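You operate a simulated robot arm through the tools that you are given. There is no shell and no other tool.

You are at the controls of a simulated robot arm. One attempt, no reset.

Task
Put the purple mic channel on air without any feedback.
Fine: before you unmute it: volume knob right down, both speaker switches off, ON AIR sign lit.
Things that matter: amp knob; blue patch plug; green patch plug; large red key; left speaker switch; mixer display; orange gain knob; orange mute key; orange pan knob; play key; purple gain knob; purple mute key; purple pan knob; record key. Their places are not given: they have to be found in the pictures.

Only the result counts: the job must be done as asked and must still hold three seconds after the hand-in. Knocking over, shifting, dropping, spilling or breaking anything else fails it.

Robot
A 6-joint arm with a fingered hand, fixed in place. Base frame: the origin is at the foot of the arm, x ahead of it, y to its left, z up. Lengths are in cm, angles in degrees, forces in N, time in s.
It reaches about 134.6 cm from its shoulder. Its first joint turns from -149.0 to 149.0 degrees. Payload 3.5 kg.
Tool frame: the origin (TCP) lies between the finger pads and is the grasp point; the fingertips stand 2.6 cm ahead of it; z points along the fingers, y is the line along which they close. Largest opening 13.2 cm; the body of the gripper starts 7.3 cm behind the TCP. The gripper is a hand of 4 fingers: y runs from the thumb to the fingers, the wrist lies at [0, 0, -23.4] in the tool frame, and closing takes about 1.5 s.
Orientation is that of the tool frame in the base frame, as a unit quaternion [x, y, z, w]. With the fingers straight down and closing along the base's y, the tool's x points along the base's -x, its y along +y and its z along -z.

Tools
- The arm moves only by the tool send_rows. Its argument "targets" is a list of rows, each a list of 7 numbers: the shift along the tool's x, y, z in units of 500 mm (1.0 is 500 mm), then the turn, a rotation vector about the tool's x, y, z in units of 45 degrees (1.0 is 45 degrees), then the gripper command, from -1 (shut) to 1 (fully open), values between in proportion. In form: [[dx, dy, dz, ax, ay, az, hand], ...]. A call has 1 to 20 rows; each row is the pose to reach, as a shift and turn from the pose commanded when the call began, along the tool's axes at that moment. A call with a number of a shift or a turn outside -1 to 1 is refused whole. Each row takes 0.2 s and may step no farther than 5 cm and 8.6 degrees from the row before; otherwise, or with a gripper value out of range, the whole call is refused. A pose out of reach is approached as far as the arm can. The call stops where the force on the tool passes 40 N (or 10 N more than at its start, if that is more) or the arm is blocked; 0.2 s more then pass. The fingers move at their own pace (about 7.2 cm/s each) and stop on an object; they squeeze with about 31 N. The grip force told is the motor's: it shows also when the fingers shut on nothing. Time passes only in rows, and 0.2 s behind the last, so rows that repeat a pose let the fingers close. The reply holds the time, the measured pose of the TCP, the force on the tool along the base axes, the opening and the grip force, in the units named above and with some noise, with the torque about the TCP (base axes, N m) and any sound that the robot's microphone picked up.
- Cameras (640 x 400 px; columns grow to the right, rows downward): "scene" is fixed at [22.01, 65.07, 152.43]; the picture's right is [0.91, -0.42, 0.00], its down [-0.40, -0.87, -0.30] and it looks along [0.13, 0.27, -0.96] (base axes); focal length 230 px, centre (320, 200). "wrist" rides on the gripper at [6.8, 0.2, -9.7] in the tool frame; the picture's right is [-0.03, 1.00, 0.00], its down [-0.82, -0.02, -0.58] and it looks along [-0.58, -0.01, 0.82] (tool axes); focal length 270 px, centre (320, 200).
- camera(camera): a new picture of that camera. It takes no simulated time.
- lift_body(by): slides the trunk up (or, below 0, down) by that many cm; the arm rides with it, the base frame stays. It gives what a move gives, with no picture.
- hand_shape(shape): the hand has 4 fingers and takes this shape, open, in about a second: jaw (thumb against the fingers, like two jaws); tri (thumb and two fingers); tip (a fingertip pinch); poke (one finger out to press); point (the index stretched); flat (the hand flat); cup (the hand cupped); fist (a fist). The gripper value then closes the fingers along that shape, each until it touches; the sizes above hold for jaw. It gives what a move gives, with no picture.
- pixel_to_xyz(camera, pixels): there is no depth. For up to 12 entries [column, row, z] of the newest picture of that camera ("zoom" is the newest enlarged one), the place [x, y] in the base frame at which the ray of that pixel passes the height z, good to about 0.3 cm. It takes no simulated time.
- inspect(camera, box): a new picture of the part [left, top, right, bottom] of that camera's present view, enlarged. It takes no simulated time.
- hand_in(): hands the job in; it is judged then, once.

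Leave the gripper open and the arm clear of the work at the hand-in unless told otherwise.

The tools are called as a command line: name --pt "numbers of a row" for each row, then --argument value for the rest, lists and objects as JSON in quotes. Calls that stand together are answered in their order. send_rows: Moves the arm, as the interface text tells. Its arguments: {"type":"object","properties":{"targets":{"type":"array","items":{"type":"array","items":{"type":"number"}}}},"required":["targets"]} The other tools are called the same way: lift_body (by) slides the trunk up or down; hand_shape (shape) gives the hand a shape; camera (camera) takes a picture; pixel_to_xyz (camera, pixels) gives the place at which the rays of pixels pass given heights; inspect (camera, box) takes an enlarged picture of a part of a camera's view; hand_in () hands the job in.

At the start:

```text
time_s: 0.0
tcp_pos: [17.37, 54.49, 103.7]
tool_rot: [0.0, 1.0, -0.001, 0.0]
ft_force: [0.2, 0.0, -0.2]
moment: [-0.01, 0.0, 0.03]
grip_width: 13.2
finger_force: 0.1
shape: jaw
trunk travel left (down, up): [-93.7, 3.3]
```

scene: 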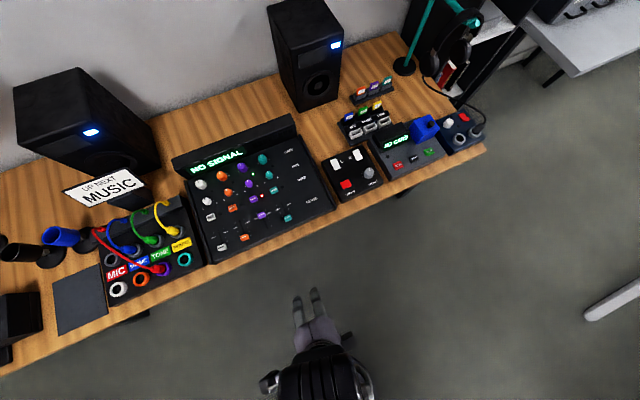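
wrist: 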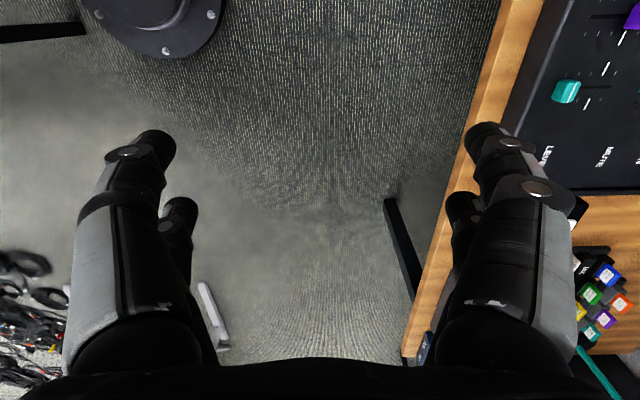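

I see the desk with mixer, patch bay, speakers and control boxes. I'll enlarge the regions of the scene picture to read the labels.

inspect --camera "scene" --box '[160, 100, 340, 270]'

inspect --camera "scene" --box '[310, 70, 490, 210]'

inspect --camera "scene" --box '[0, 160, 220, 340]'

inspect --camera "scene" --box '[0, 0, 360, 210]'

```text
2.35 times, centred on (250, 185) of scene
```

zoom: 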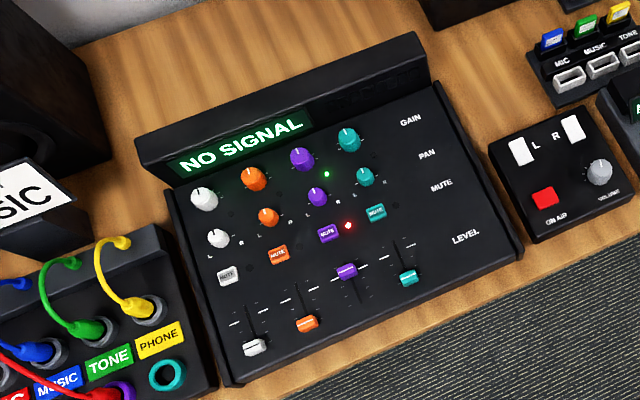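

```text
2.86 times, centred on (400, 140) of scene
```

zoom: 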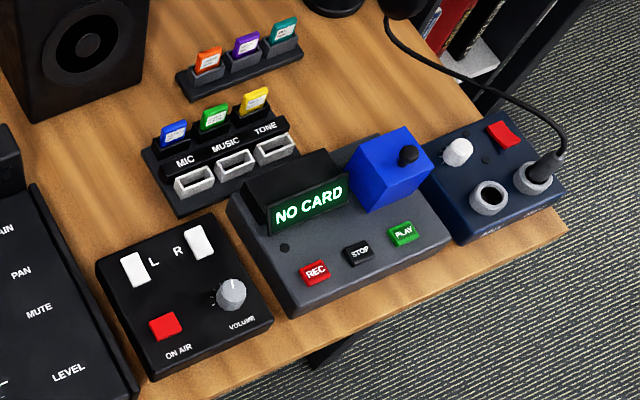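

```text
2.22 times, centred on (110, 250) of scene
```

zoom: 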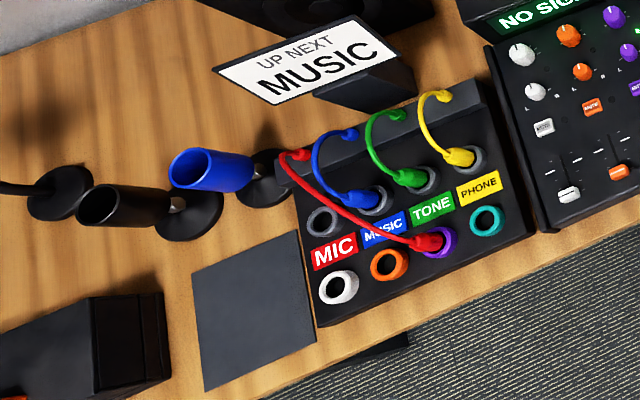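

```text
1.78 times, centred on (180, 105) of scene
```

zoom: 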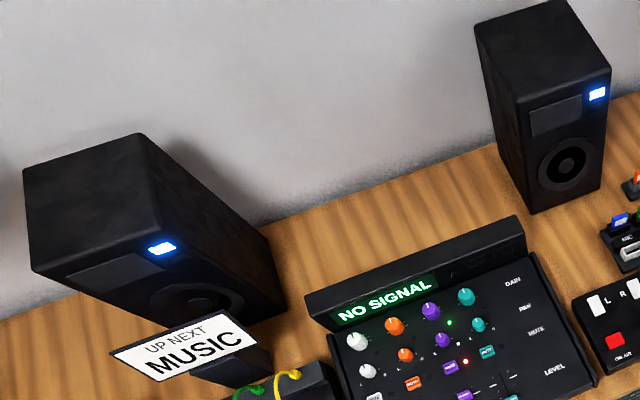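

The red MIC plug is in purple; purple mute key at about scene (263,197) has a red light. The monitor box has L (335,164), R (358,155), red ON AIR key (346,184), volume knob (369,172). I'll get rough places at z guesses of 76 and 80.

pixel_to_xyz --camera "scene" --pixels '[[335, 164.5, 78], [357.7, 155, 78], [345.8, 183.7, 78], [368.9, 172.5, 78], [253.2, 199.5, 80], [262, 194.4, 80], [287.4, 217.8, 78.6], [261.5, 215.6, 78], [250, 383, 78], [316, 330, 78], [345, 200, 75], [320, 103, 75]]'

inspect --camera "wrist" --box '[480, 0, 640, 400]'

```text
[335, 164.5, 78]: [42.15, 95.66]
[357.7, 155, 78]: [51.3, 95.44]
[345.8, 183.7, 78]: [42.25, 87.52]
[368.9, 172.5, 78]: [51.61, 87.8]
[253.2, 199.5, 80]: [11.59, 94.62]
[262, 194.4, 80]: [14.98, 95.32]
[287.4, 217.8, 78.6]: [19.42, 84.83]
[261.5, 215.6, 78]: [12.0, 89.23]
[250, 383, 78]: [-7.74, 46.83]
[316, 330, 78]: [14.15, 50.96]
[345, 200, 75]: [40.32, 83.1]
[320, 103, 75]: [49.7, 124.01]
```

```text
1.00 times, centred on (560, 200) of wrist (not enlarged: the box is as wide or as high as the picture)
```

zoom: 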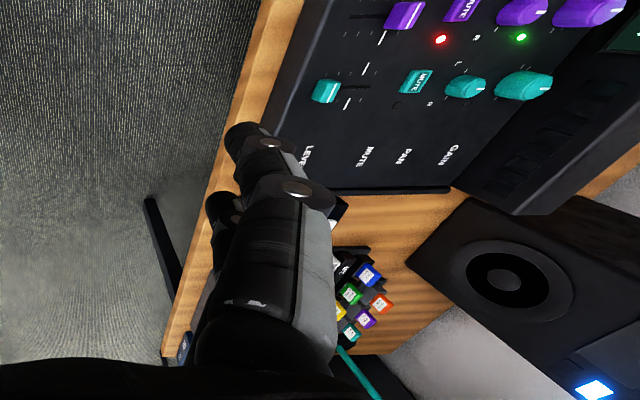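

Teal fader triangulates to about (19.8, 84.7, 78.6), so the desk is around z 75. I'll move the hand in the air over to about (27, 88, 106) to see the monitor box with the wrist camera.

send_rows --pt "-0.02 0.066 -0.006 0 0 0 1" --pt "-0.04 0.132 -0.012 0 0 0 1" --pt "-0.06 0.198 -0.018 0 0 0 1" --pt "-0.08 0.264 -0.024 0 0 0 1" --pt "-0.1 0.33 -0.03 0 0 0 1" --pt "-0.12 0.396 -0.036 0 0 0 1" --pt "-0.14 0.462 -0.042 0 0 0 1" --pt "-0.16 0.528 -0.048 0 0 0 1" --pt "-0.18 0.594 -0.054 0 0 0 1" --pt "-0.2 0.66 -0.06 0 0 0 1" --pt "-0.2 0.66 -0.06 0 0 0 1"

hand_shape --shape "poke"

camera --camera "wrist"

camera --camera "scene"

```text
time_s: 2.4
tcp_pos: [27.69, 87.12, 103.95]
tool_rot: [0.0, 1.0, 0.0, 0.001]
ft_force: [-0.5, -0.5, -1.1]
moment: [-0.01, 0.0, -0.01]
grip_width: 13.19
finger_force: 0.0
shape: jaw
out of reach, approached as far as the arm can: row 1, 2, 3, 4, 5, 6, 7, 8, 9, 10, 11
trunk travel left (down, up): [-93.7, 3.3]
```

```text
time_s: 3.3
tcp_pos: [27.55, 87.26, 103.79]
tool_rot: [0.0, 1.0, 0.0, 0.0]
ft_force: [-0.1, -0.3, 0.6]
moment: [0.0, 0.02, -0.01]
grip_width: 0.0
finger_force: 0.0
shape: poke
trunk travel left (down, up): [-93.7, 3.3]
```

```text
taken
```

wrist: 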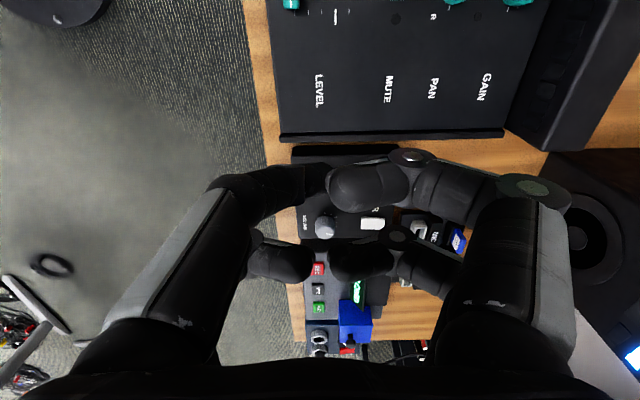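

```text
taken
```

scene: 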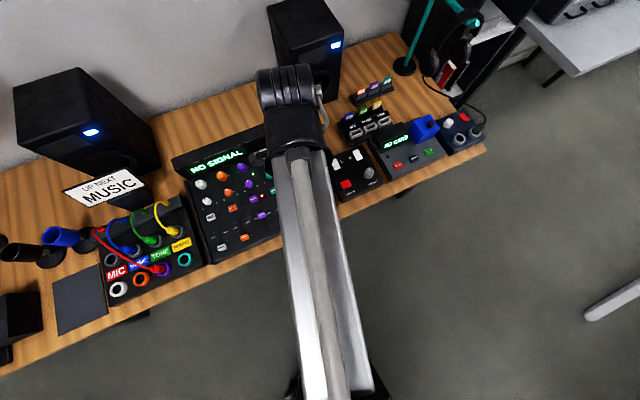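

I'm in poke shape now. I'll enlarge the wrist view to see which finger is out and where its tip lies.

inspect --camera "wrist" --box '[200, 130, 520, 330]'

inspect --camera "scene" --box '[230, 50, 390, 210]'

```text
2.00 times, centred on (360, 230) of wrist
```

zoom: 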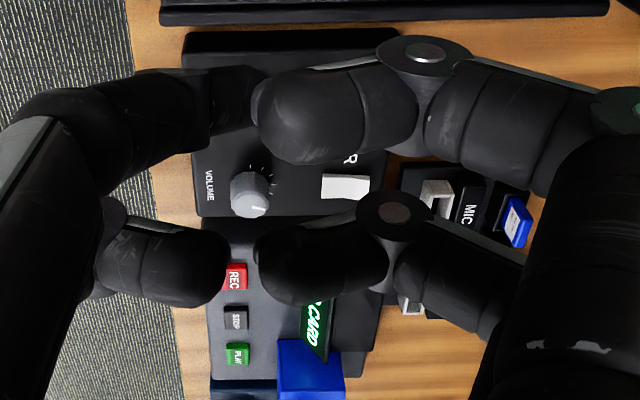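

```text
2.50 times, centred on (310, 130) of scene
```

zoom: 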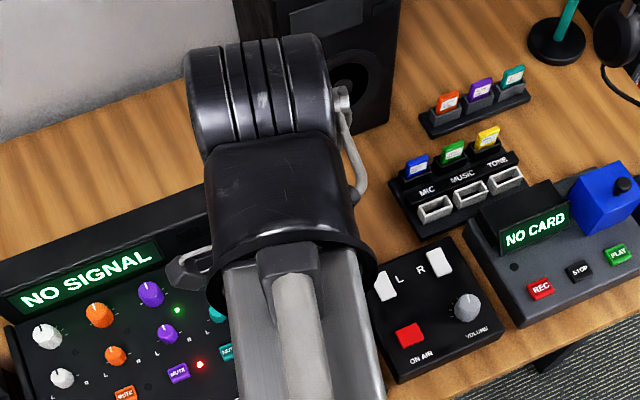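

All the fingers look curled in this view. I'll try the "point" shape and compare from the same spot.

hand_shape --shape "point"

camera --camera "wrist"

```text
time_s: 4.2
tcp_pos: [27.64, 87.22, 103.88]
tool_rot: [0.0, 1.0, 0.0, 0.0]
ft_force: [-0.5, -0.3, 1.2]
moment: [0.01, -0.02, 0.03]
grip_width: 0.0
finger_force: 0.2
shape: point
trunk travel left (down, up): [-93.7, 3.3]
```

```text
taken
```

wrist: 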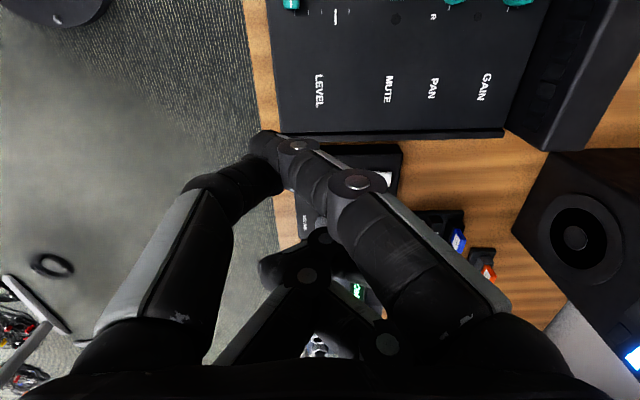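

inspect --camera "wrist" --box '[180, 100, 460, 320]'

```text
1.82 times, centred on (320, 210) of wrist
```

zoom: 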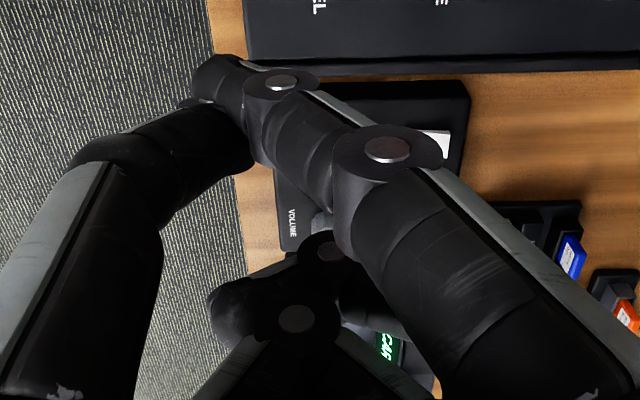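

The "point" finger leans toward the thumb side with its tip near (264,140). I'll try "tip" and closing it to compare the tip location.

hand_shape --shape "tip"

camera --camera "wrist"

send_rows --pt "0 0 0 0 0 0 -1" --pt "0 0 0 0 0 0 -1" --pt "0 0 0 0 0 0 -1" --pt "0 0 0 0 0 0 -1" --pt "0 0 0 0 0 0 -1" --pt "0 0 0 0 0 0 -1" --pt "0 0 0 0 0 0 -1" --pt "0 0 0 0 0 0 -1"

camera --camera "wrist"

```text
time_s: 5.1
tcp_pos: [27.54, 87.19, 103.79]
tool_rot: [0.0, 1.0, 0.0, 0.0]
ft_force: [-0.4, 1.0, -0.6]
moment: [0.0, -0.02, 0.03]
grip_width: 13.17
finger_force: 0.0
shape: tip
trunk travel left (down, up): [-93.7, 3.3]
```

```text
taken
```

wrist: 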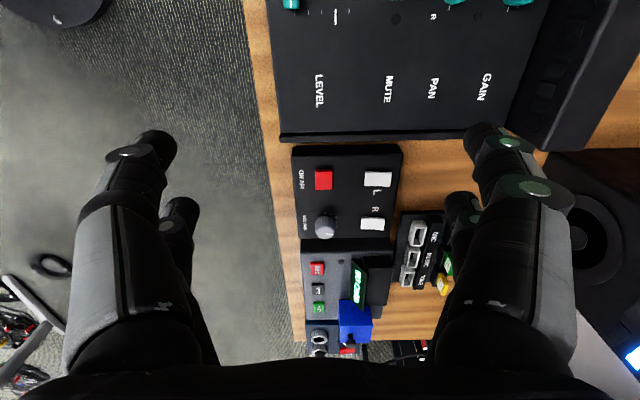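

```text
time_s: 6.9
tcp_pos: [27.54, 87.29, 103.81]
tool_rot: [0.001, 1.0, 0.0, -0.001]
ft_force: [-0.5, -0.2, 0.3]
moment: [0.01, 0.02, 0.0]
grip_width: 0.01
finger_force: 30.7
shape: tip
trunk travel left (down, up): [-93.7, 3.3]
```

```text
taken
```

wrist: 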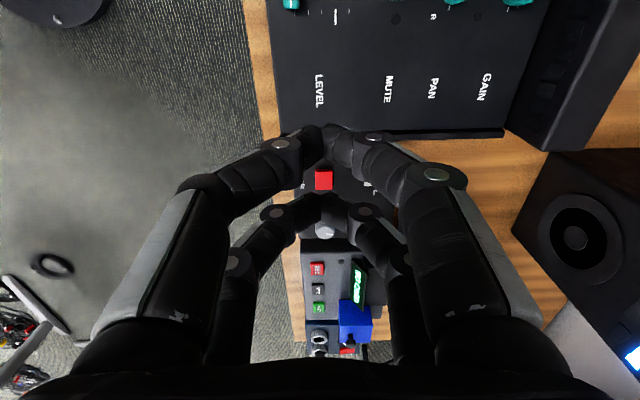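

In "tip" closed, the two finger pairs meet at (325,130) and (325,195), about 4 cm apart. I need a single pressing finger, so I'll look at "poke" again with gripper shut, then from the side.

hand_shape --shape "poke"

send_rows --pt "0 0 0 0 0 0 -1" --pt "0 0 0 0 0 0 -1" --pt "0 0 0 0 0 0 -1" --pt "0 0 0 0 0 0 -1" --pt "0 0 0 0 0 0 -1" --pt "0 0 0 0 0 0 -1" --pt "0 0 0 0 0 0 -1" --pt "0 0 0 0 0 0 -1"

inspect --camera "wrist" --box '[180, 100, 460, 320]'

```text
time_s: 7.8
tcp_pos: [27.55, 87.17, 103.75]
tool_rot: [0.0, 1.0, 0.0, 0.001]
ft_force: [-0.1, 0.3, 0.6]
moment: [0.01, -0.01, 0.0]
grip_width: 0.02
finger_force: 0.1
shape: poke
trunk travel left (down, up): [-93.7, 3.3]
```

```text
time_s: 9.6
tcp_pos: [27.66, 87.13, 103.89]
tool_rot: [0.0, 1.0, 0.0, 0.0]
ft_force: [0.1, 0.1, 0.1]
moment: [0.02, 0.0, 0.01]
grip_width: 0.0
finger_force: 31.2
shape: jaw
trunk travel left (down, up): [-93.7, 3.3]
```

```text
1.82 times, centred on (320, 210) of wrist
```

zoom: 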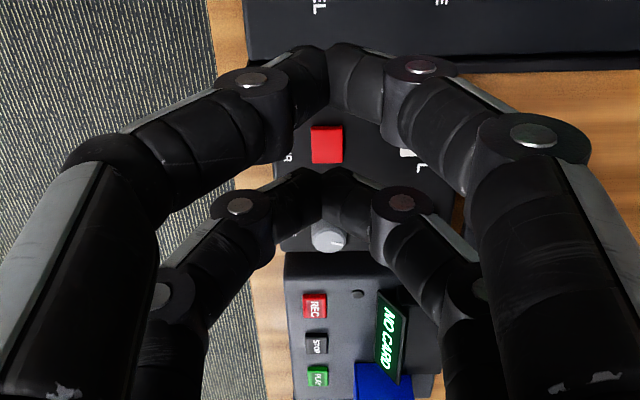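

The -1 command turned the hand back to jaw. I'll reselect poke, keep the gripper value at 1 in rows, and tilt the hand 40° about its y axis so the scene camera can see the fingers from the side.

hand_shape --shape "poke"

send_rows --pt "0 0 0 0 -0.178 0 1" --pt "0 0 0 0 -0.356 0 1" --pt "0 0 0 0 -0.534 0 1" --pt "0 0 0 0 -0.711 0 1" --pt "0 0 0 0 -0.889 0 1" --pt "0 0 0 0 -0.889 0 1"

camera --camera "scene"

camera --camera "wrist"

```text
time_s: 10.5
tcp_pos: [27.62, 87.2, 103.84]
tool_rot: [0.0, 1.0, 0.0, 0.0]
ft_force: [0.3, -0.4, -0.5]
moment: [0.0, 0.01, 0.01]
grip_width: 0.01
finger_force: 0.0
shape: poke
trunk travel left (down, up): [-93.7, 3.3]
```

```text
time_s: 11.9
tcp_pos: [27.61, 87.49, 109.33]
tool_rot: [0.0, 0.939, 0.0, 0.343]
ft_force: [-0.9, -0.1, 0.7]
moment: [-0.03, 0.01, 0.03]
grip_width: 0.0
finger_force: 0.1
shape: poke
out of reach, approached as far as the arm can: row 2, 3, 4, 5, 6
trunk travel left (down, up): [-93.7, 3.3]
```

```text
taken
```

scene: 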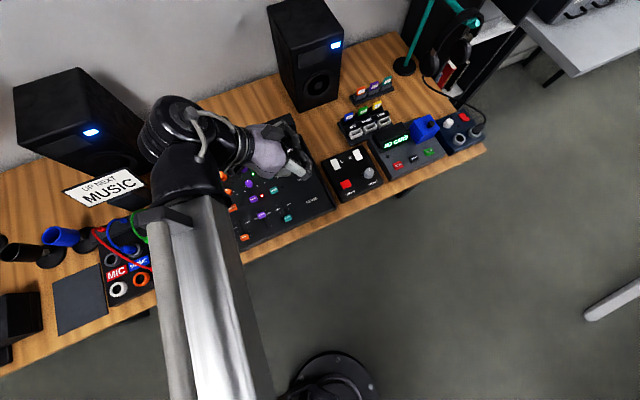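

```text
taken
```

wrist: 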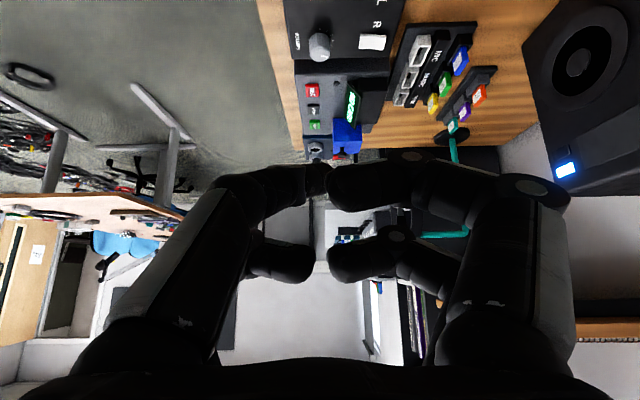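

Poke holds with gripper value 1. I'll zoom on the hand around scene (280,150).

inspect --camera "scene" --box '[240, 110, 330, 190]'

```text
5.00 times, centred on (285, 150) of scene
```

zoom: 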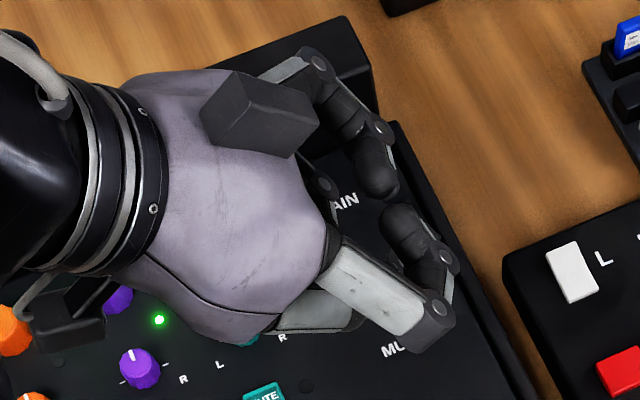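

The outstretched finger is hidden beneath (tool +x side). I'll tilt back the other way (+40° from vertical) so the camera sees that side.

send_rows --pt "0 0 0 0 0.178 0 1" --pt "0 0 0 0 0.356 0 1" --pt "0 0 0 0 0.534 0 1" --pt "0 0 0 0 0.711 0 1" --pt "0 0 0 0 0.889 0 1"

send_rows --pt "0 0 0 0 0.178 0 1" --pt "0 0 0 0 0.356 0 1" --pt "0 0 0 0 0.534 0 1" --pt "0 0 0 0 0.711 0 1" --pt "0 0 0 0 0.889 0 1" --pt "0 0 0 0 0.889 0 1"

camera --camera "scene"

```text
time_s: 13.1
tcp_pos: [28.13, 87.72, 104.0]
tool_rot: [0.001, 1.0, 0.0, -0.001]
ft_force: [-0.2, 0.5, 0.7]
moment: [-0.01, 0.03, -0.02]
grip_width: 0.0
finger_force: 0.0
shape: poke
out of reach, approached as far as the arm can: row 1, 2, 3, 4, 5
trunk travel left (down, up): [-93.7, 3.3]
```

```text
time_s: 14.5
tcp_pos: [27.84, 87.87, 109.25]
tool_rot: [0.0, 0.939, 0.0, -0.343]
ft_force: [0.1, -0.6, -0.5]
moment: [0.0, 0.01, 0.01]
grip_width: 0.0
finger_force: 0.0
shape: poke
out of reach, approached as far as the arm can: row 2, 3, 4, 5, 6
trunk travel left (down, up): [-93.7, 3.3]
```

```text
taken
```

scene: 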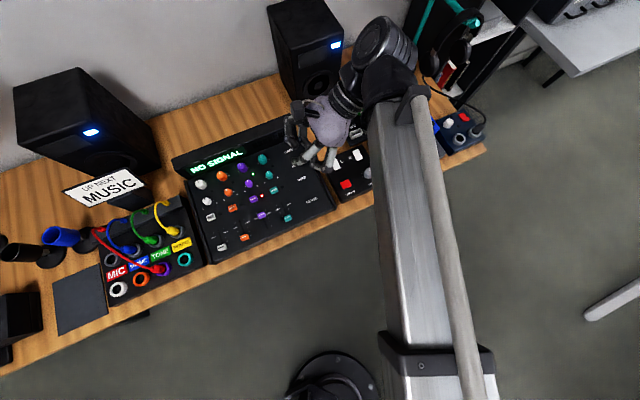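

inspect --camera "scene" --box '[270, 90, 360, 180]'

camera --camera "wrist"

```text
4.44 times, centred on (315, 135) of scene
```

zoom: 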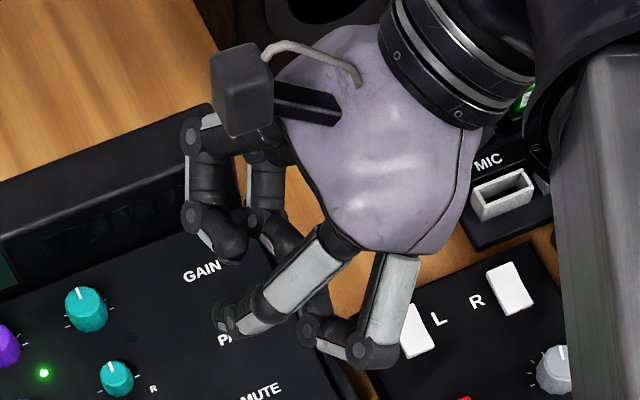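

```text
taken
```

wrist: 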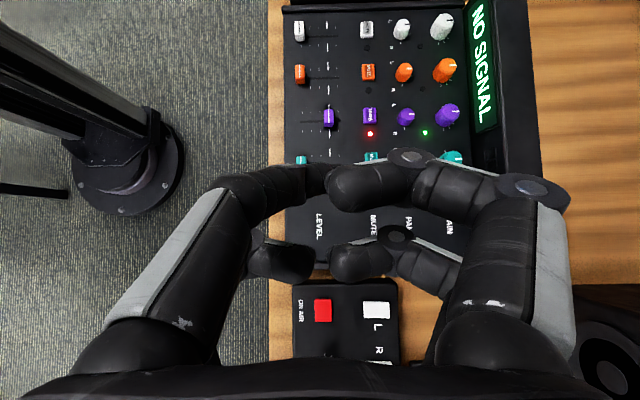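

From this view I can see the poke finger (tool +x, −y root) reaching out with its tip close to the tool axis about 2 cm ahead of the TCP; other knuckles stay about 2 cm behind it. I'll bring the hand upright again and then turn it 90° about vertical so the wrist camera looks toward the wall and the desk's depth.

send_rows --pt "0 0 0 0 -0.178 0 1" --pt "0 0 0 0 -0.356 0 1" --pt "0 0 0 0 -0.534 0 1" --pt "0 0 0 0 -0.711 0 1" --pt "0 0 0 0 -0.889 0 1"

send_rows --pt "0 0 0.02 0 0 -0.16 1" --pt "0 0 0.04 0 0 -0.32 1" --pt "0 0 0.06 0 0 -0.48 1" --pt "0 0 0.08 0 0 -0.64 1" --pt "0 0 0.09 0 0 -0.82 1" --pt "0 0 0.094 0 0 -1 1"

send_rows --pt "0 0 0 0 0 -0.16 1" --pt "0 0 0 0 0 -0.32 1" --pt "0 0 0 0 0 -0.48 1" --pt "0 0 0 0 0 -0.64 1" --pt "0 0 0 0 0 -0.82 1" --pt "0 0 0 0 0 -1 1" --pt "0 0 0 0 0 -1 1"

camera --camera "wrist"

camera --camera "scene"

```text
time_s: 15.7
tcp_pos: [27.59, 87.45, 103.9]
tool_rot: [0.0, 1.0, 0.0, 0.002]
ft_force: [0.5, 0.6, 0.0]
moment: [0.01, 0.01, -0.01]
grip_width: 0.0
finger_force: 0.1
shape: poke
out of reach, approached as far as the arm can: row 1, 2, 3, 4, 5
trunk travel left (down, up): [-93.7, 3.3]
```

```text
time_s: 17.1
tcp_pos: [27.73, 87.38, 104.0]
tool_rot: [-0.384, 0.923, 0.001, 0.0]
ft_force: [-0.2, 0.0, 1.5]
moment: [0.0, -0.01, -0.02]
grip_width: 0.0
finger_force: 0.1
shape: poke
out of reach, approached as far as the arm can: row 1, 2, 3, 4, 5, 6
trunk travel left (down, up): [-93.7, 3.3]
```

```text
time_s: 18.7
tcp_pos: [27.85, 87.42, 103.84]
tool_rot: [0.708, -0.706, 0.0, 0.0]
ft_force: [-0.3, 0.2, 0.2]
moment: [0.01, 0.0, -0.01]
grip_width: 0.0
finger_force: 0.1
shape: poke
trunk travel left (down, up): [-93.7, 3.3]
```

```text
taken
```

wrist: 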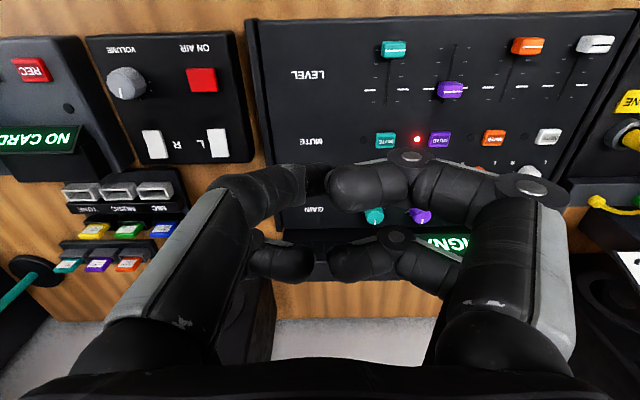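

```text
taken
```

scene: 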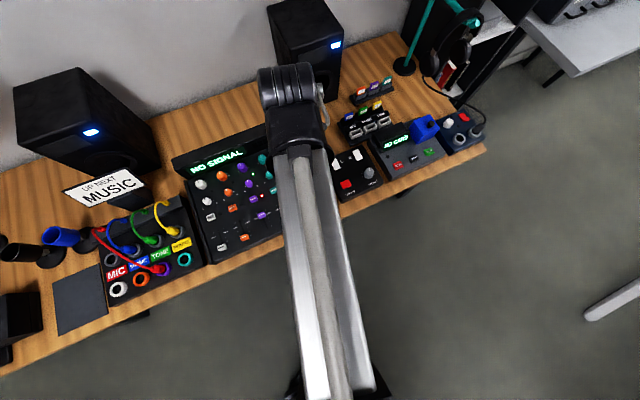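

Now the wrist view shows the monitor box at left and mixer at centre (upside-down). To find the ON AIR sign, I'll use an enlarged view box at the top edge and the left and right edges of the scene picture.

inspect --camera "scene" --box '[0, 0, 640, 10]'

inspect --camera "wrist" --box '[0, 0, 320, 200]'

inspect --camera "wrist" --box '[630, 0, 640, 400]'

inspect --camera "scene" --box '[0, 0, 10, 400]'

```text
1.00 times, centred on (320, 5) of scene (not enlarged: the box is as wide or as high as the picture)
```

zoom: 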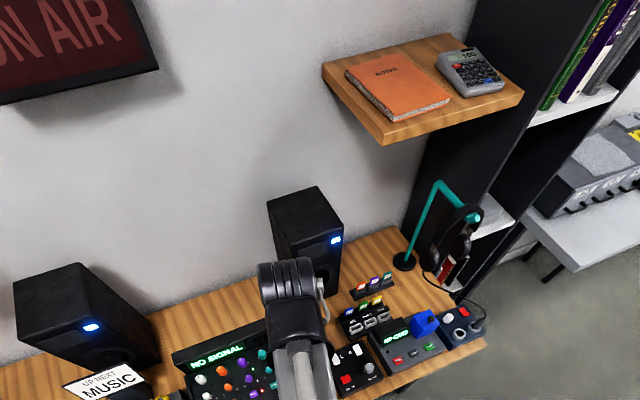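

```text
2.00 times, centred on (160, 100) of wrist
```

zoom: 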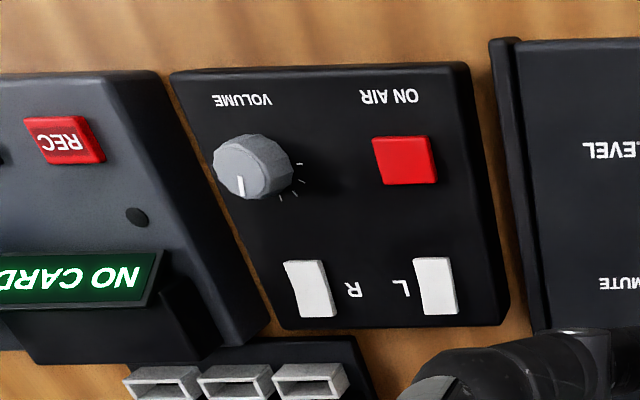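

```text
1.00 times, centred on (635, 200) of wrist (not enlarged: the box is as wide or as high as the picture)
```

zoom: 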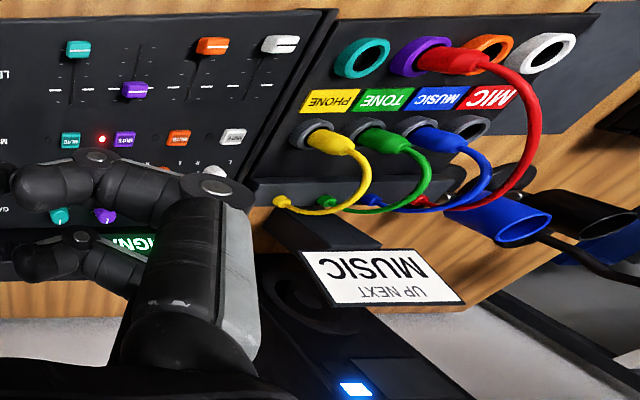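

```text
1.00 times, centred on (5, 200) of scene (not enlarged: the box is as wide or as high as the picture)
```

zoom: 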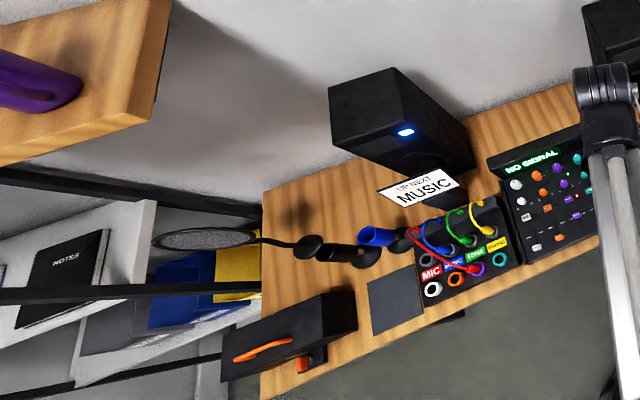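

The ON AIR sign hangs on the wall at upper left and is dark (unlit). The volume knob's white line points roughly up (+y). I'll intersect pixels from both cameras at several heights to locate the monitor box controls.

pixel_to_xyz --camera "wrist" --pixels '[[203.5, 79, 77], [203.5, 79, 80], [218, 142.5, 77], [218, 142.5, 80], [155, 144, 77], [155, 144, 80], [121.5, 80, 78], [121.5, 80, 82], [440, 139, 77], [440, 139, 81], [417, 139, 77], [417, 139, 81]]'

pixel_to_xyz --camera "scene" --pixels '[[345.8, 183.7, 77], [345.8, 183.7, 80], [335, 164.5, 77], [335, 164.5, 80], [357.7, 155, 77], [357.7, 155, 80], [368.9, 172.5, 78], [368.9, 172.5, 82], [253.2, 199.5, 77], [253.2, 199.5, 81], [262, 195.6, 77], [262, 195.6, 81]]'

```text
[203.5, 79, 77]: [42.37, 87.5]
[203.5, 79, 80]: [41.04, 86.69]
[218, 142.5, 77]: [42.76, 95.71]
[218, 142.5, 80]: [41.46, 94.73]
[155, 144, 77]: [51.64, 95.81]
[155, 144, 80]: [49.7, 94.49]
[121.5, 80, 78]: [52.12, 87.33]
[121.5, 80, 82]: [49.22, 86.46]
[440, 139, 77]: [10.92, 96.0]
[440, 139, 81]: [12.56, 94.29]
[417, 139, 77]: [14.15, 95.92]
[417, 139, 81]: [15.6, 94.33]
```

```text
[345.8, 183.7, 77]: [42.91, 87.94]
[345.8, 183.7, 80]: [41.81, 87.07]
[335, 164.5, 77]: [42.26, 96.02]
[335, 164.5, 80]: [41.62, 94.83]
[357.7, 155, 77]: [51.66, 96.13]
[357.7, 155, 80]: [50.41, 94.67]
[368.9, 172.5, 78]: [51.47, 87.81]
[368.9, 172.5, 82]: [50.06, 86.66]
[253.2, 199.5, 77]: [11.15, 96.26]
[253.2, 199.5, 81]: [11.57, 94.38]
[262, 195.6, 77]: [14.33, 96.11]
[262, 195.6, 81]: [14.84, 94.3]
```

Heights come out around z 77–78 for the keys. I'll open the hand to jaw and move to about (47, 79, 95) to view the monitor box closely between the open fingers.

hand_shape --shape "jaw"

send_rows --pt "0.029 -0.064 0.029 0 0 0 1" --pt "0.058 -0.128 0.058 0 0 0 1" --pt "0.087 -0.192 0.087 0 0 0 1" --pt "0.116 -0.256 0.116 0 0 0 1" --pt "0.145 -0.32 0.145 0 0 0 1" --pt "0.174 -0.383 0.176 0 0 0 1" --pt "0.174 -0.383 0.176 0 0 0 1"

camera --camera "wrist"

```text
time_s: 19.6
tcp_pos: [27.89, 87.4, 103.83]
tool_rot: [0.707, -0.707, 0.0, 0.0]
ft_force: [-1.1, 0.2, 0.7]
moment: [0.01, -0.02, 0.0]
grip_width: 13.19
finger_force: 0.0
shape: jaw
trunk travel left (down, up): [-93.7, 3.3]
```

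```text
time_s: 21.2
tcp_pos: [46.91, 78.68, 103.83]
tool_rot: [-0.707, 0.707, 0.0, 0.001]
ft_force: [-0.9, 0.1, -0.3]
moment: [-0.02, -0.02, 0.02]
grip_width: 13.19
finger_force: 0.0
shape: jaw
out of reach, approached as far as the arm can: row 1, 2, 3, 4, 5, 6, 7
trunk travel left (down, up): [-93.7, 3.3]
```

```text
taken
```

wrist: 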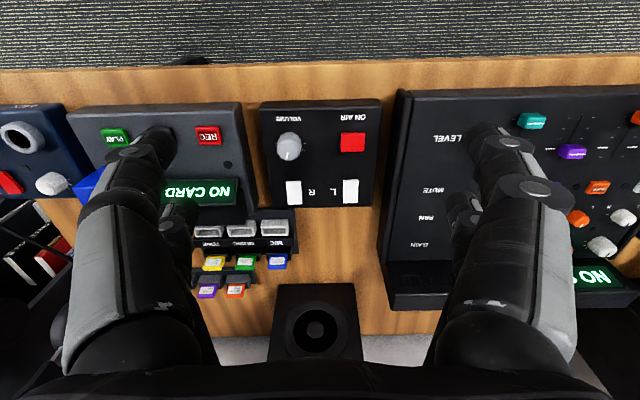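

Height did not change: the arm keeps the wrist at a constant height, so height must come from the trunk lift. Let me check the scene picture for clearance around the arm before lowering.

camera --camera "scene"

inspect --camera "wrist" --box '[240, 80, 400, 220]'

```text
taken
```

scene: 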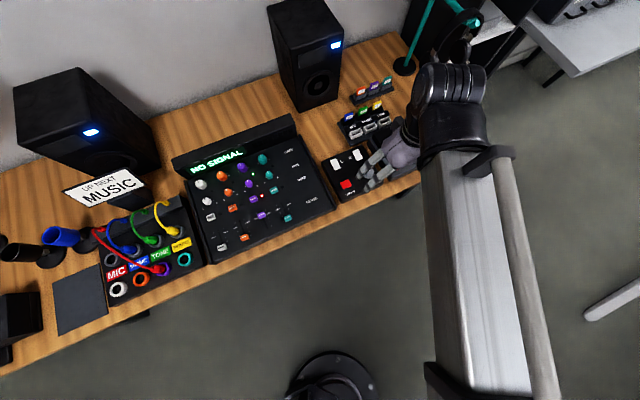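

```text
2.86 times, centred on (320, 150) of wrist
```

zoom: 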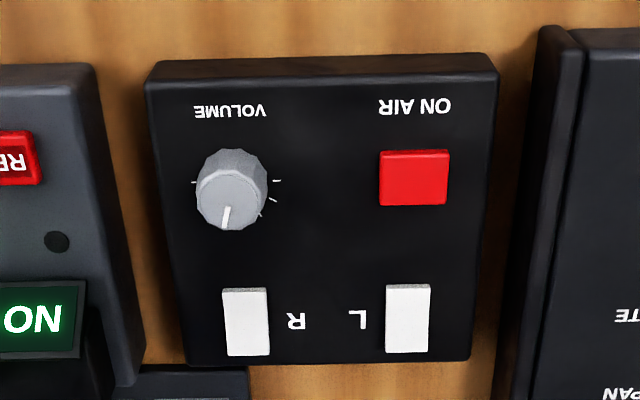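

I'll compute positions from this closer zoom: ON AIR key (414,180), L rocker (408,320), R rocker (247,322), knob top (229,200), at two heights each, to match against the scene rays.

pixel_to_xyz --camera "zoom" --pixels '[[414, 180, 77], [414, 180, 80], [408, 320, 77], [408, 320, 80], [247, 322, 77], [247, 322, 80], [229, 200, 77], [229, 200, 81], [150, 83, 77], [497, 77, 77], [188, 363, 77], [472, 360, 77]]'

inspect --camera "scene" --box '[315, 135, 395, 205]'

```text
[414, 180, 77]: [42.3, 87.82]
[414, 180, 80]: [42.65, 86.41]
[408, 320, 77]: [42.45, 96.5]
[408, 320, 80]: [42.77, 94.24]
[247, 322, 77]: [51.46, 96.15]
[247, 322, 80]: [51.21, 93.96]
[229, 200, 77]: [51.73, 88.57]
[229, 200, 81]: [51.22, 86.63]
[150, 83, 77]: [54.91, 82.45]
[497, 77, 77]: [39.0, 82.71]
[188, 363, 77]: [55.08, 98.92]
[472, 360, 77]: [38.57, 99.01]
```

```text
5.71 times, centred on (355, 170) of scene
```

zoom: 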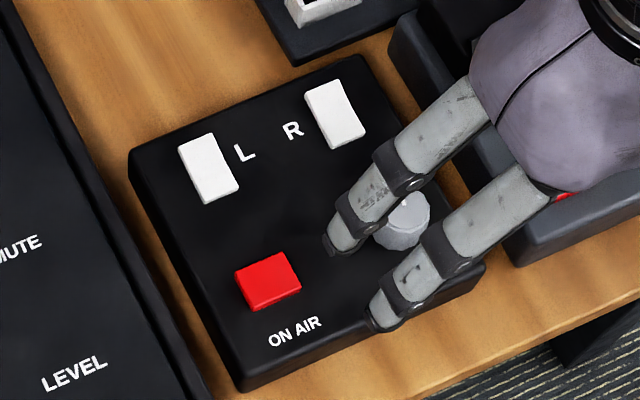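

pixel_to_xyz --camera "zoom" --pixels '[[267, 278, 77], [267, 278, 80], [208, 167, 77], [208, 167, 80], [335, 115, 77], [335, 115, 80], [130, 150, 77], [240, 378, 77], [355, 55, 77], [198, 135, 77], [221, 200, 77], [235, 283, 77]]'

```text
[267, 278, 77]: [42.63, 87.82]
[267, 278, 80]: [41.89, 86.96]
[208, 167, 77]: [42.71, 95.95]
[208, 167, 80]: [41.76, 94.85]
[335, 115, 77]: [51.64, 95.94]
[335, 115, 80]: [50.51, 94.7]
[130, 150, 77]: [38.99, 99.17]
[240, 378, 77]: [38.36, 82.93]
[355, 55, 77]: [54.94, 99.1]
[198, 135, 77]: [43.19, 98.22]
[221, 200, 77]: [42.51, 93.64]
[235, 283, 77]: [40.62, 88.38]
```

Estimates: ON AIR key (42.4, 87.5, 77.9), L (42.5, 95.8, 77.6), R (51.4, 95.8, 77.6), knob (51.4, 87.4, ~79.5), purple mute (~11.3, 95.6, 77.8). Now I select poke and go horizontally above the ON AIR key.

hand_shape --shape "poke"

send_rows --pt "-0.044 0.022 -0.044 0 0 0 1" --pt "-0.088 0.045 -0.088 0 0 0 1" --pt "-0.132 0.068 -0.132 0 0 0 1" --pt "-0.176 0.09 -0.176 0 0 0 1" --pt "-0.176 0.09 -0.176 0 0 0 1"

camera --camera "scene"

```text
time_s: 22.1
tcp_pos: [46.85, 78.79, 103.83]
tool_rot: [0.707, -0.707, 0.0, 0.001]
ft_force: [0.5, -0.7, -0.3]
moment: [-0.02, -0.02, 0.0]
grip_width: 0.02
finger_force: 0.0
shape: poke
trunk travel left (down, up): [-93.7, 3.3]
```

```text
time_s: 23.3
tcp_pos: [42.55, 86.96, 103.78]
tool_rot: [-0.707, 0.707, 0.0, 0.0]
ft_force: [0.7, 0.3, 0.3]
moment: [0.0, -0.01, 0.02]
grip_width: 0.0
finger_force: 0.1
shape: poke
out of reach, approached as far as the arm can: row 1, 2, 3, 4, 5
trunk travel left (down, up): [-93.7, 3.3]
```

```text
taken
```

scene: 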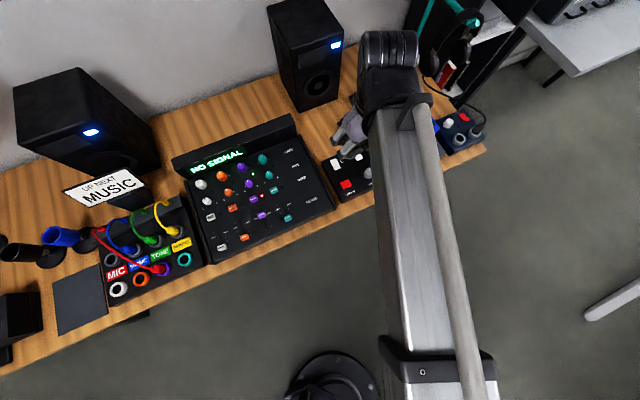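

The x/y are near the key. I'll trim y by +0.5 with no height change to see whether the move is accepted cleanly.

send_rows --pt "-0.01 0.003 0 0 0 0 1" --pt "-0.01 0.003 0 0 0 0 1"

```text
time_s: 23.9
tcp_pos: [42.25, 87.55, 103.83]
tool_rot: [0.707, -0.707, 0.0, -0.001]
ft_force: [0.2, 0.0, -0.1]
moment: [0.02, 0.0, 0.02]
grip_width: 0.0
finger_force: 0.1
shape: poke
trunk travel left (down, up): [-93.7, 3.3]
```

Clean now. Before lowering, I check where the arm's head (scene 390,45 at z≈135) is relative to the right speaker (front edge 320,103 at desk height).

pixel_to_xyz --camera "scene" --pixels '[[365, 45, 130], [365, 45, 140], [415, 35, 130], [365, 85, 120], [300, 112, 75], [342, 98, 75], [270, 12, 105], [342, 40, 105], [300, 112, 77], [410, 130, 130]]'

inspect --camera "scene" --box '[260, 20, 460, 200]'

```text
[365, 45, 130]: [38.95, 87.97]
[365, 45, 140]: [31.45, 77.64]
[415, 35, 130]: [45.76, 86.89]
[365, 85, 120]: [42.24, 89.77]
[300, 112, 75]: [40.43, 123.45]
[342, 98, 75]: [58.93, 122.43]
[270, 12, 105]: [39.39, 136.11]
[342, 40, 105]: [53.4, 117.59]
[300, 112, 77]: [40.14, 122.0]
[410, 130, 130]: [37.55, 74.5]
```

```text
2.22 times, centred on (360, 110) of scene
```

zoom: 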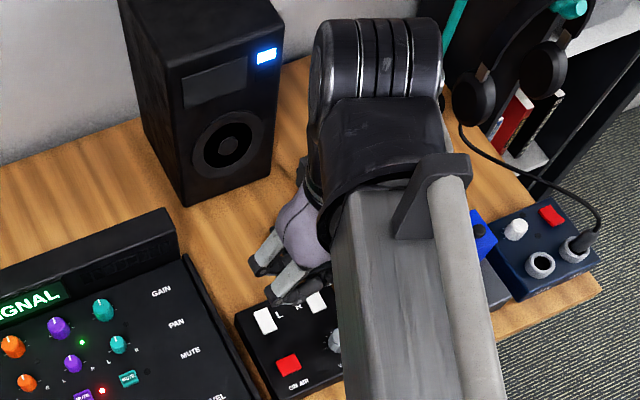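

The arm head is at y≈88, well clear of the speaker at y≈118+. I lower the trunk 16 cm so the poke tip is around z 85.

lift_body --by -16

camera --camera "wrist"

inspect --camera "scene" --box '[300, 120, 400, 210]'

```text
time_s: 25.7
tcp_pos: [42.2, 87.59, 87.91]
tool_rot: [-0.707, 0.707, 0.0, 0.0]
ft_force: [-0.2, -0.8, 0.0]
moment: [-0.01, 0.0, 0.0]
grip_width: 0.01
finger_force: 0.1
shape: poke
trunk travel left (down, up): [-77.7, 19.3]
```

```text
taken
```

wrist: 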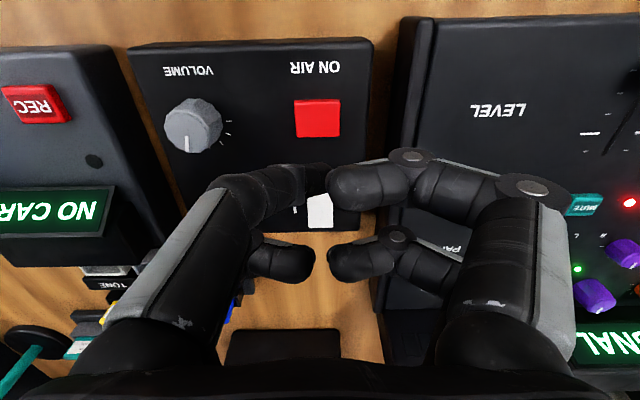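

```text
4.44 times, centred on (350, 165) of scene
```

zoom: 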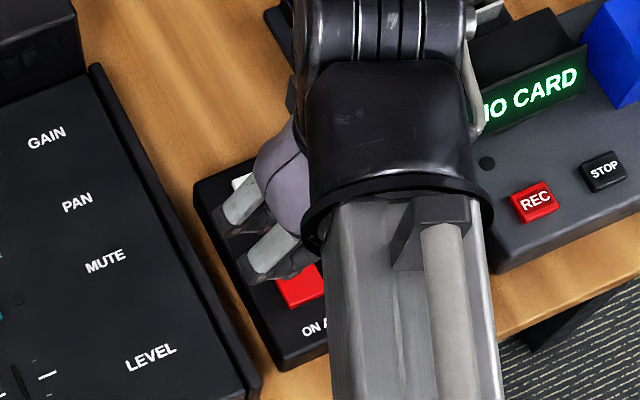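

The key at wrist (318,118) lies on the tool axis line. I zoom on the fingertip region (330,180).

inspect --camera "wrist" --box '[260, 140, 380, 215]'

```text
5.33 times, centred on (320, 178) of wrist
```

zoom: 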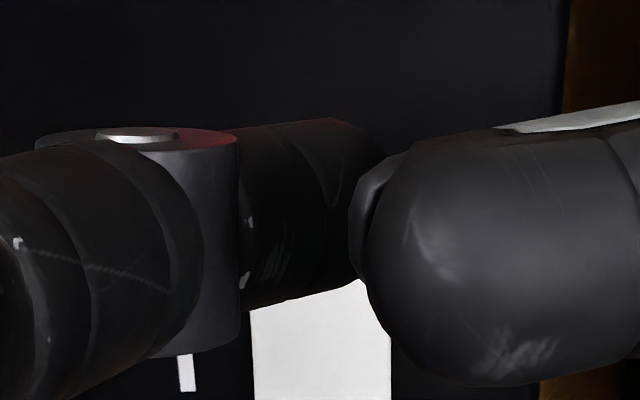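

The tip sits essentially on the tool axis. I lower in stages: 6.3 cm, then small steps watching force.

lift_body --by -6.3

camera --camera "wrist"

```text
time_s: 26.8
tcp_pos: [42.32, 87.57, 81.5]
tool_rot: [-0.707, 0.707, 0.0, 0.0]
ft_force: [-0.1, 0.3, 0.4]
moment: [-0.01, -0.01, 0.03]
grip_width: 0.0
finger_force: 0.1
shape: poke
trunk travel left (down, up): [-71.4, 25.6]
```

```text
taken
```

wrist: 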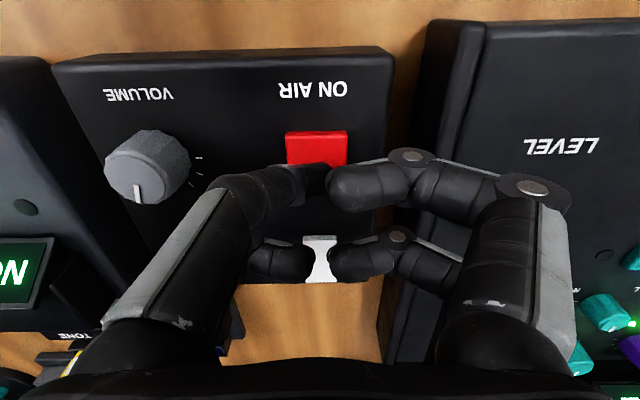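

Key now at (316,148) just ahead of the tip. Lowering in 0.6 cm steps.

lift_body --by -0.7

lift_body --by -0.5

```text
time_s: 27.3
tcp_pos: [42.26, 87.56, 80.72]
tool_rot: [0.707, -0.707, 0.0, 0.0]
ft_force: [0.2, -0.3, 0.6]
moment: [-0.01, -0.03, -0.01]
grip_width: 0.0
finger_force: 0.0
shape: poke
trunk travel left (down, up): [-70.7, 26.3]
```

```text
time_s: 27.9
tcp_pos: [42.37, 87.54, 80.29]
tool_rot: [0.708, -0.707, 0.001, 0.0]
ft_force: [1.0, 0.5, 2.3]
moment: [0.01, 0.01, -0.01]
grip_width: 0.0
finger_force: 0.1
shape: poke
trunk travel left (down, up): [-70.2, 26.8]
heard: click
```

A click was heard at TCP z 80.3 with 2.3 N. I raise slightly and check the sign.

lift_body --by 1.5

inspect --camera "scene" --box '[0, 0, 640, 10]'

camera --camera "wrist"

```text
time_s: 28.5
tcp_pos: [42.47, 87.54, 81.83]
tool_rot: [-0.707, 0.707, 0.0, 0.0]
ft_force: [-0.6, 0.4, -0.3]
moment: [0.04, 0.02, 0.03]
grip_width: 0.0
finger_force: 0.2
shape: poke
trunk travel left (down, up): [-71.7, 25.3]
```

```text
1.00 times, centred on (320, 5) of scene (not enlarged: the box is as wide or as high as the picture)
```

zoom: 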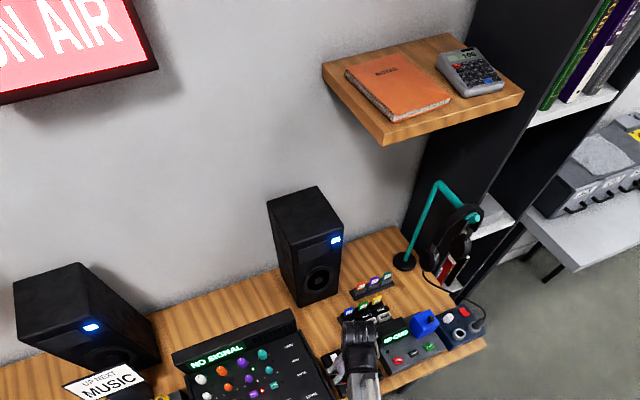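

```text
taken
```

wrist: 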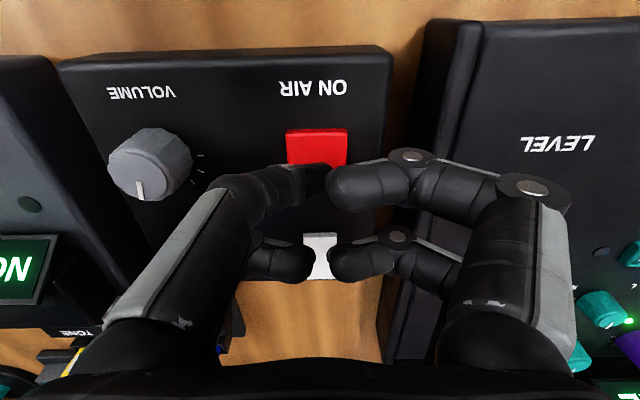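

The ON AIR sign is now lit and the tip geometry is confirmed. I raise 6 cm and move to between the L and R rockers (47, 95.5) to inspect their tilt.

lift_body --by 6

send_rows --pt "-0.055 -0.03 0 0 0 0 1" --pt "-0.11 -0.06 0 0 0 0 1" --pt "-0.16 -0.09 0 0 0 0 1" --pt "-0.16 -0.09 0 0 0 0 1"

inspect --camera "wrist" --box '[200, 40, 440, 190]'

```text
time_s: 29.5
tcp_pos: [42.34, 87.57, 87.86]
tool_rot: [0.707, -0.707, 0.0, 0.0]
ft_force: [0.7, 0.1, 1.0]
moment: [0.0, 0.0, -0.02]
grip_width: 0.01
finger_force: 0.1
shape: poke
trunk travel left (down, up): [-77.7, 19.3]
```

```text
time_s: 30.5
tcp_pos: [46.92, 95.36, 87.83]
tool_rot: [0.708, -0.707, 0.0, 0.001]
ft_force: [-0.1, 0.1, -0.6]
moment: [0.02, -0.01, 0.02]
grip_width: 0.0
finger_force: 0.1
shape: poke
trunk travel left (down, up): [-77.7, 19.3]
```

```text
2.67 times, centred on (320, 115) of wrist
```

zoom: 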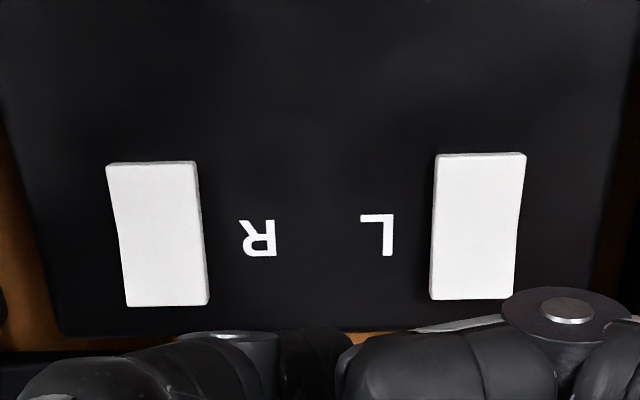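

I zoom further on each rocker to judge which end is raised.

inspect --camera "wrist" --box '[350, 90, 410, 160]'

inspect --camera "wrist" --box '[230, 90, 290, 160]'

```text
5.71 times, centred on (380, 125) of wrist
```

zoom: 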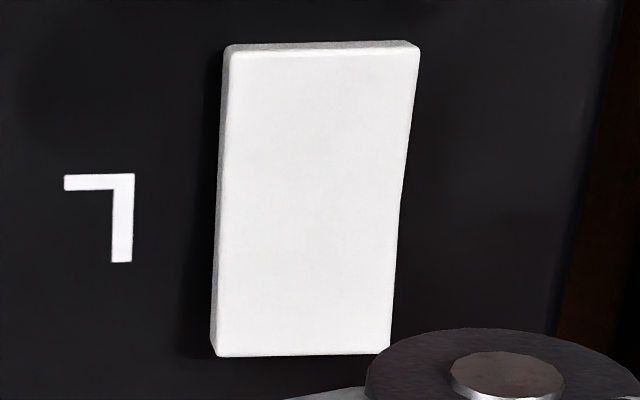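

```text
5.71 times, centred on (260, 125) of wrist
```

zoom: 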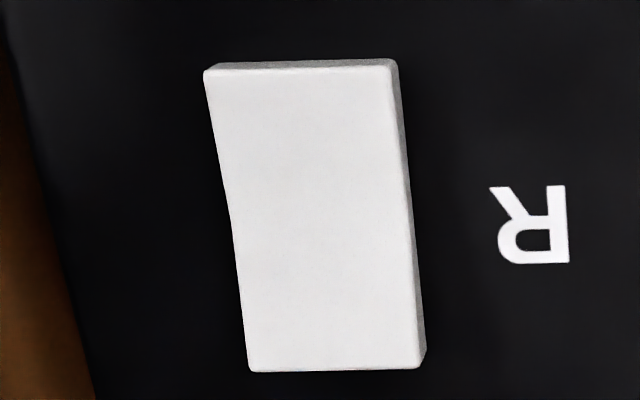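

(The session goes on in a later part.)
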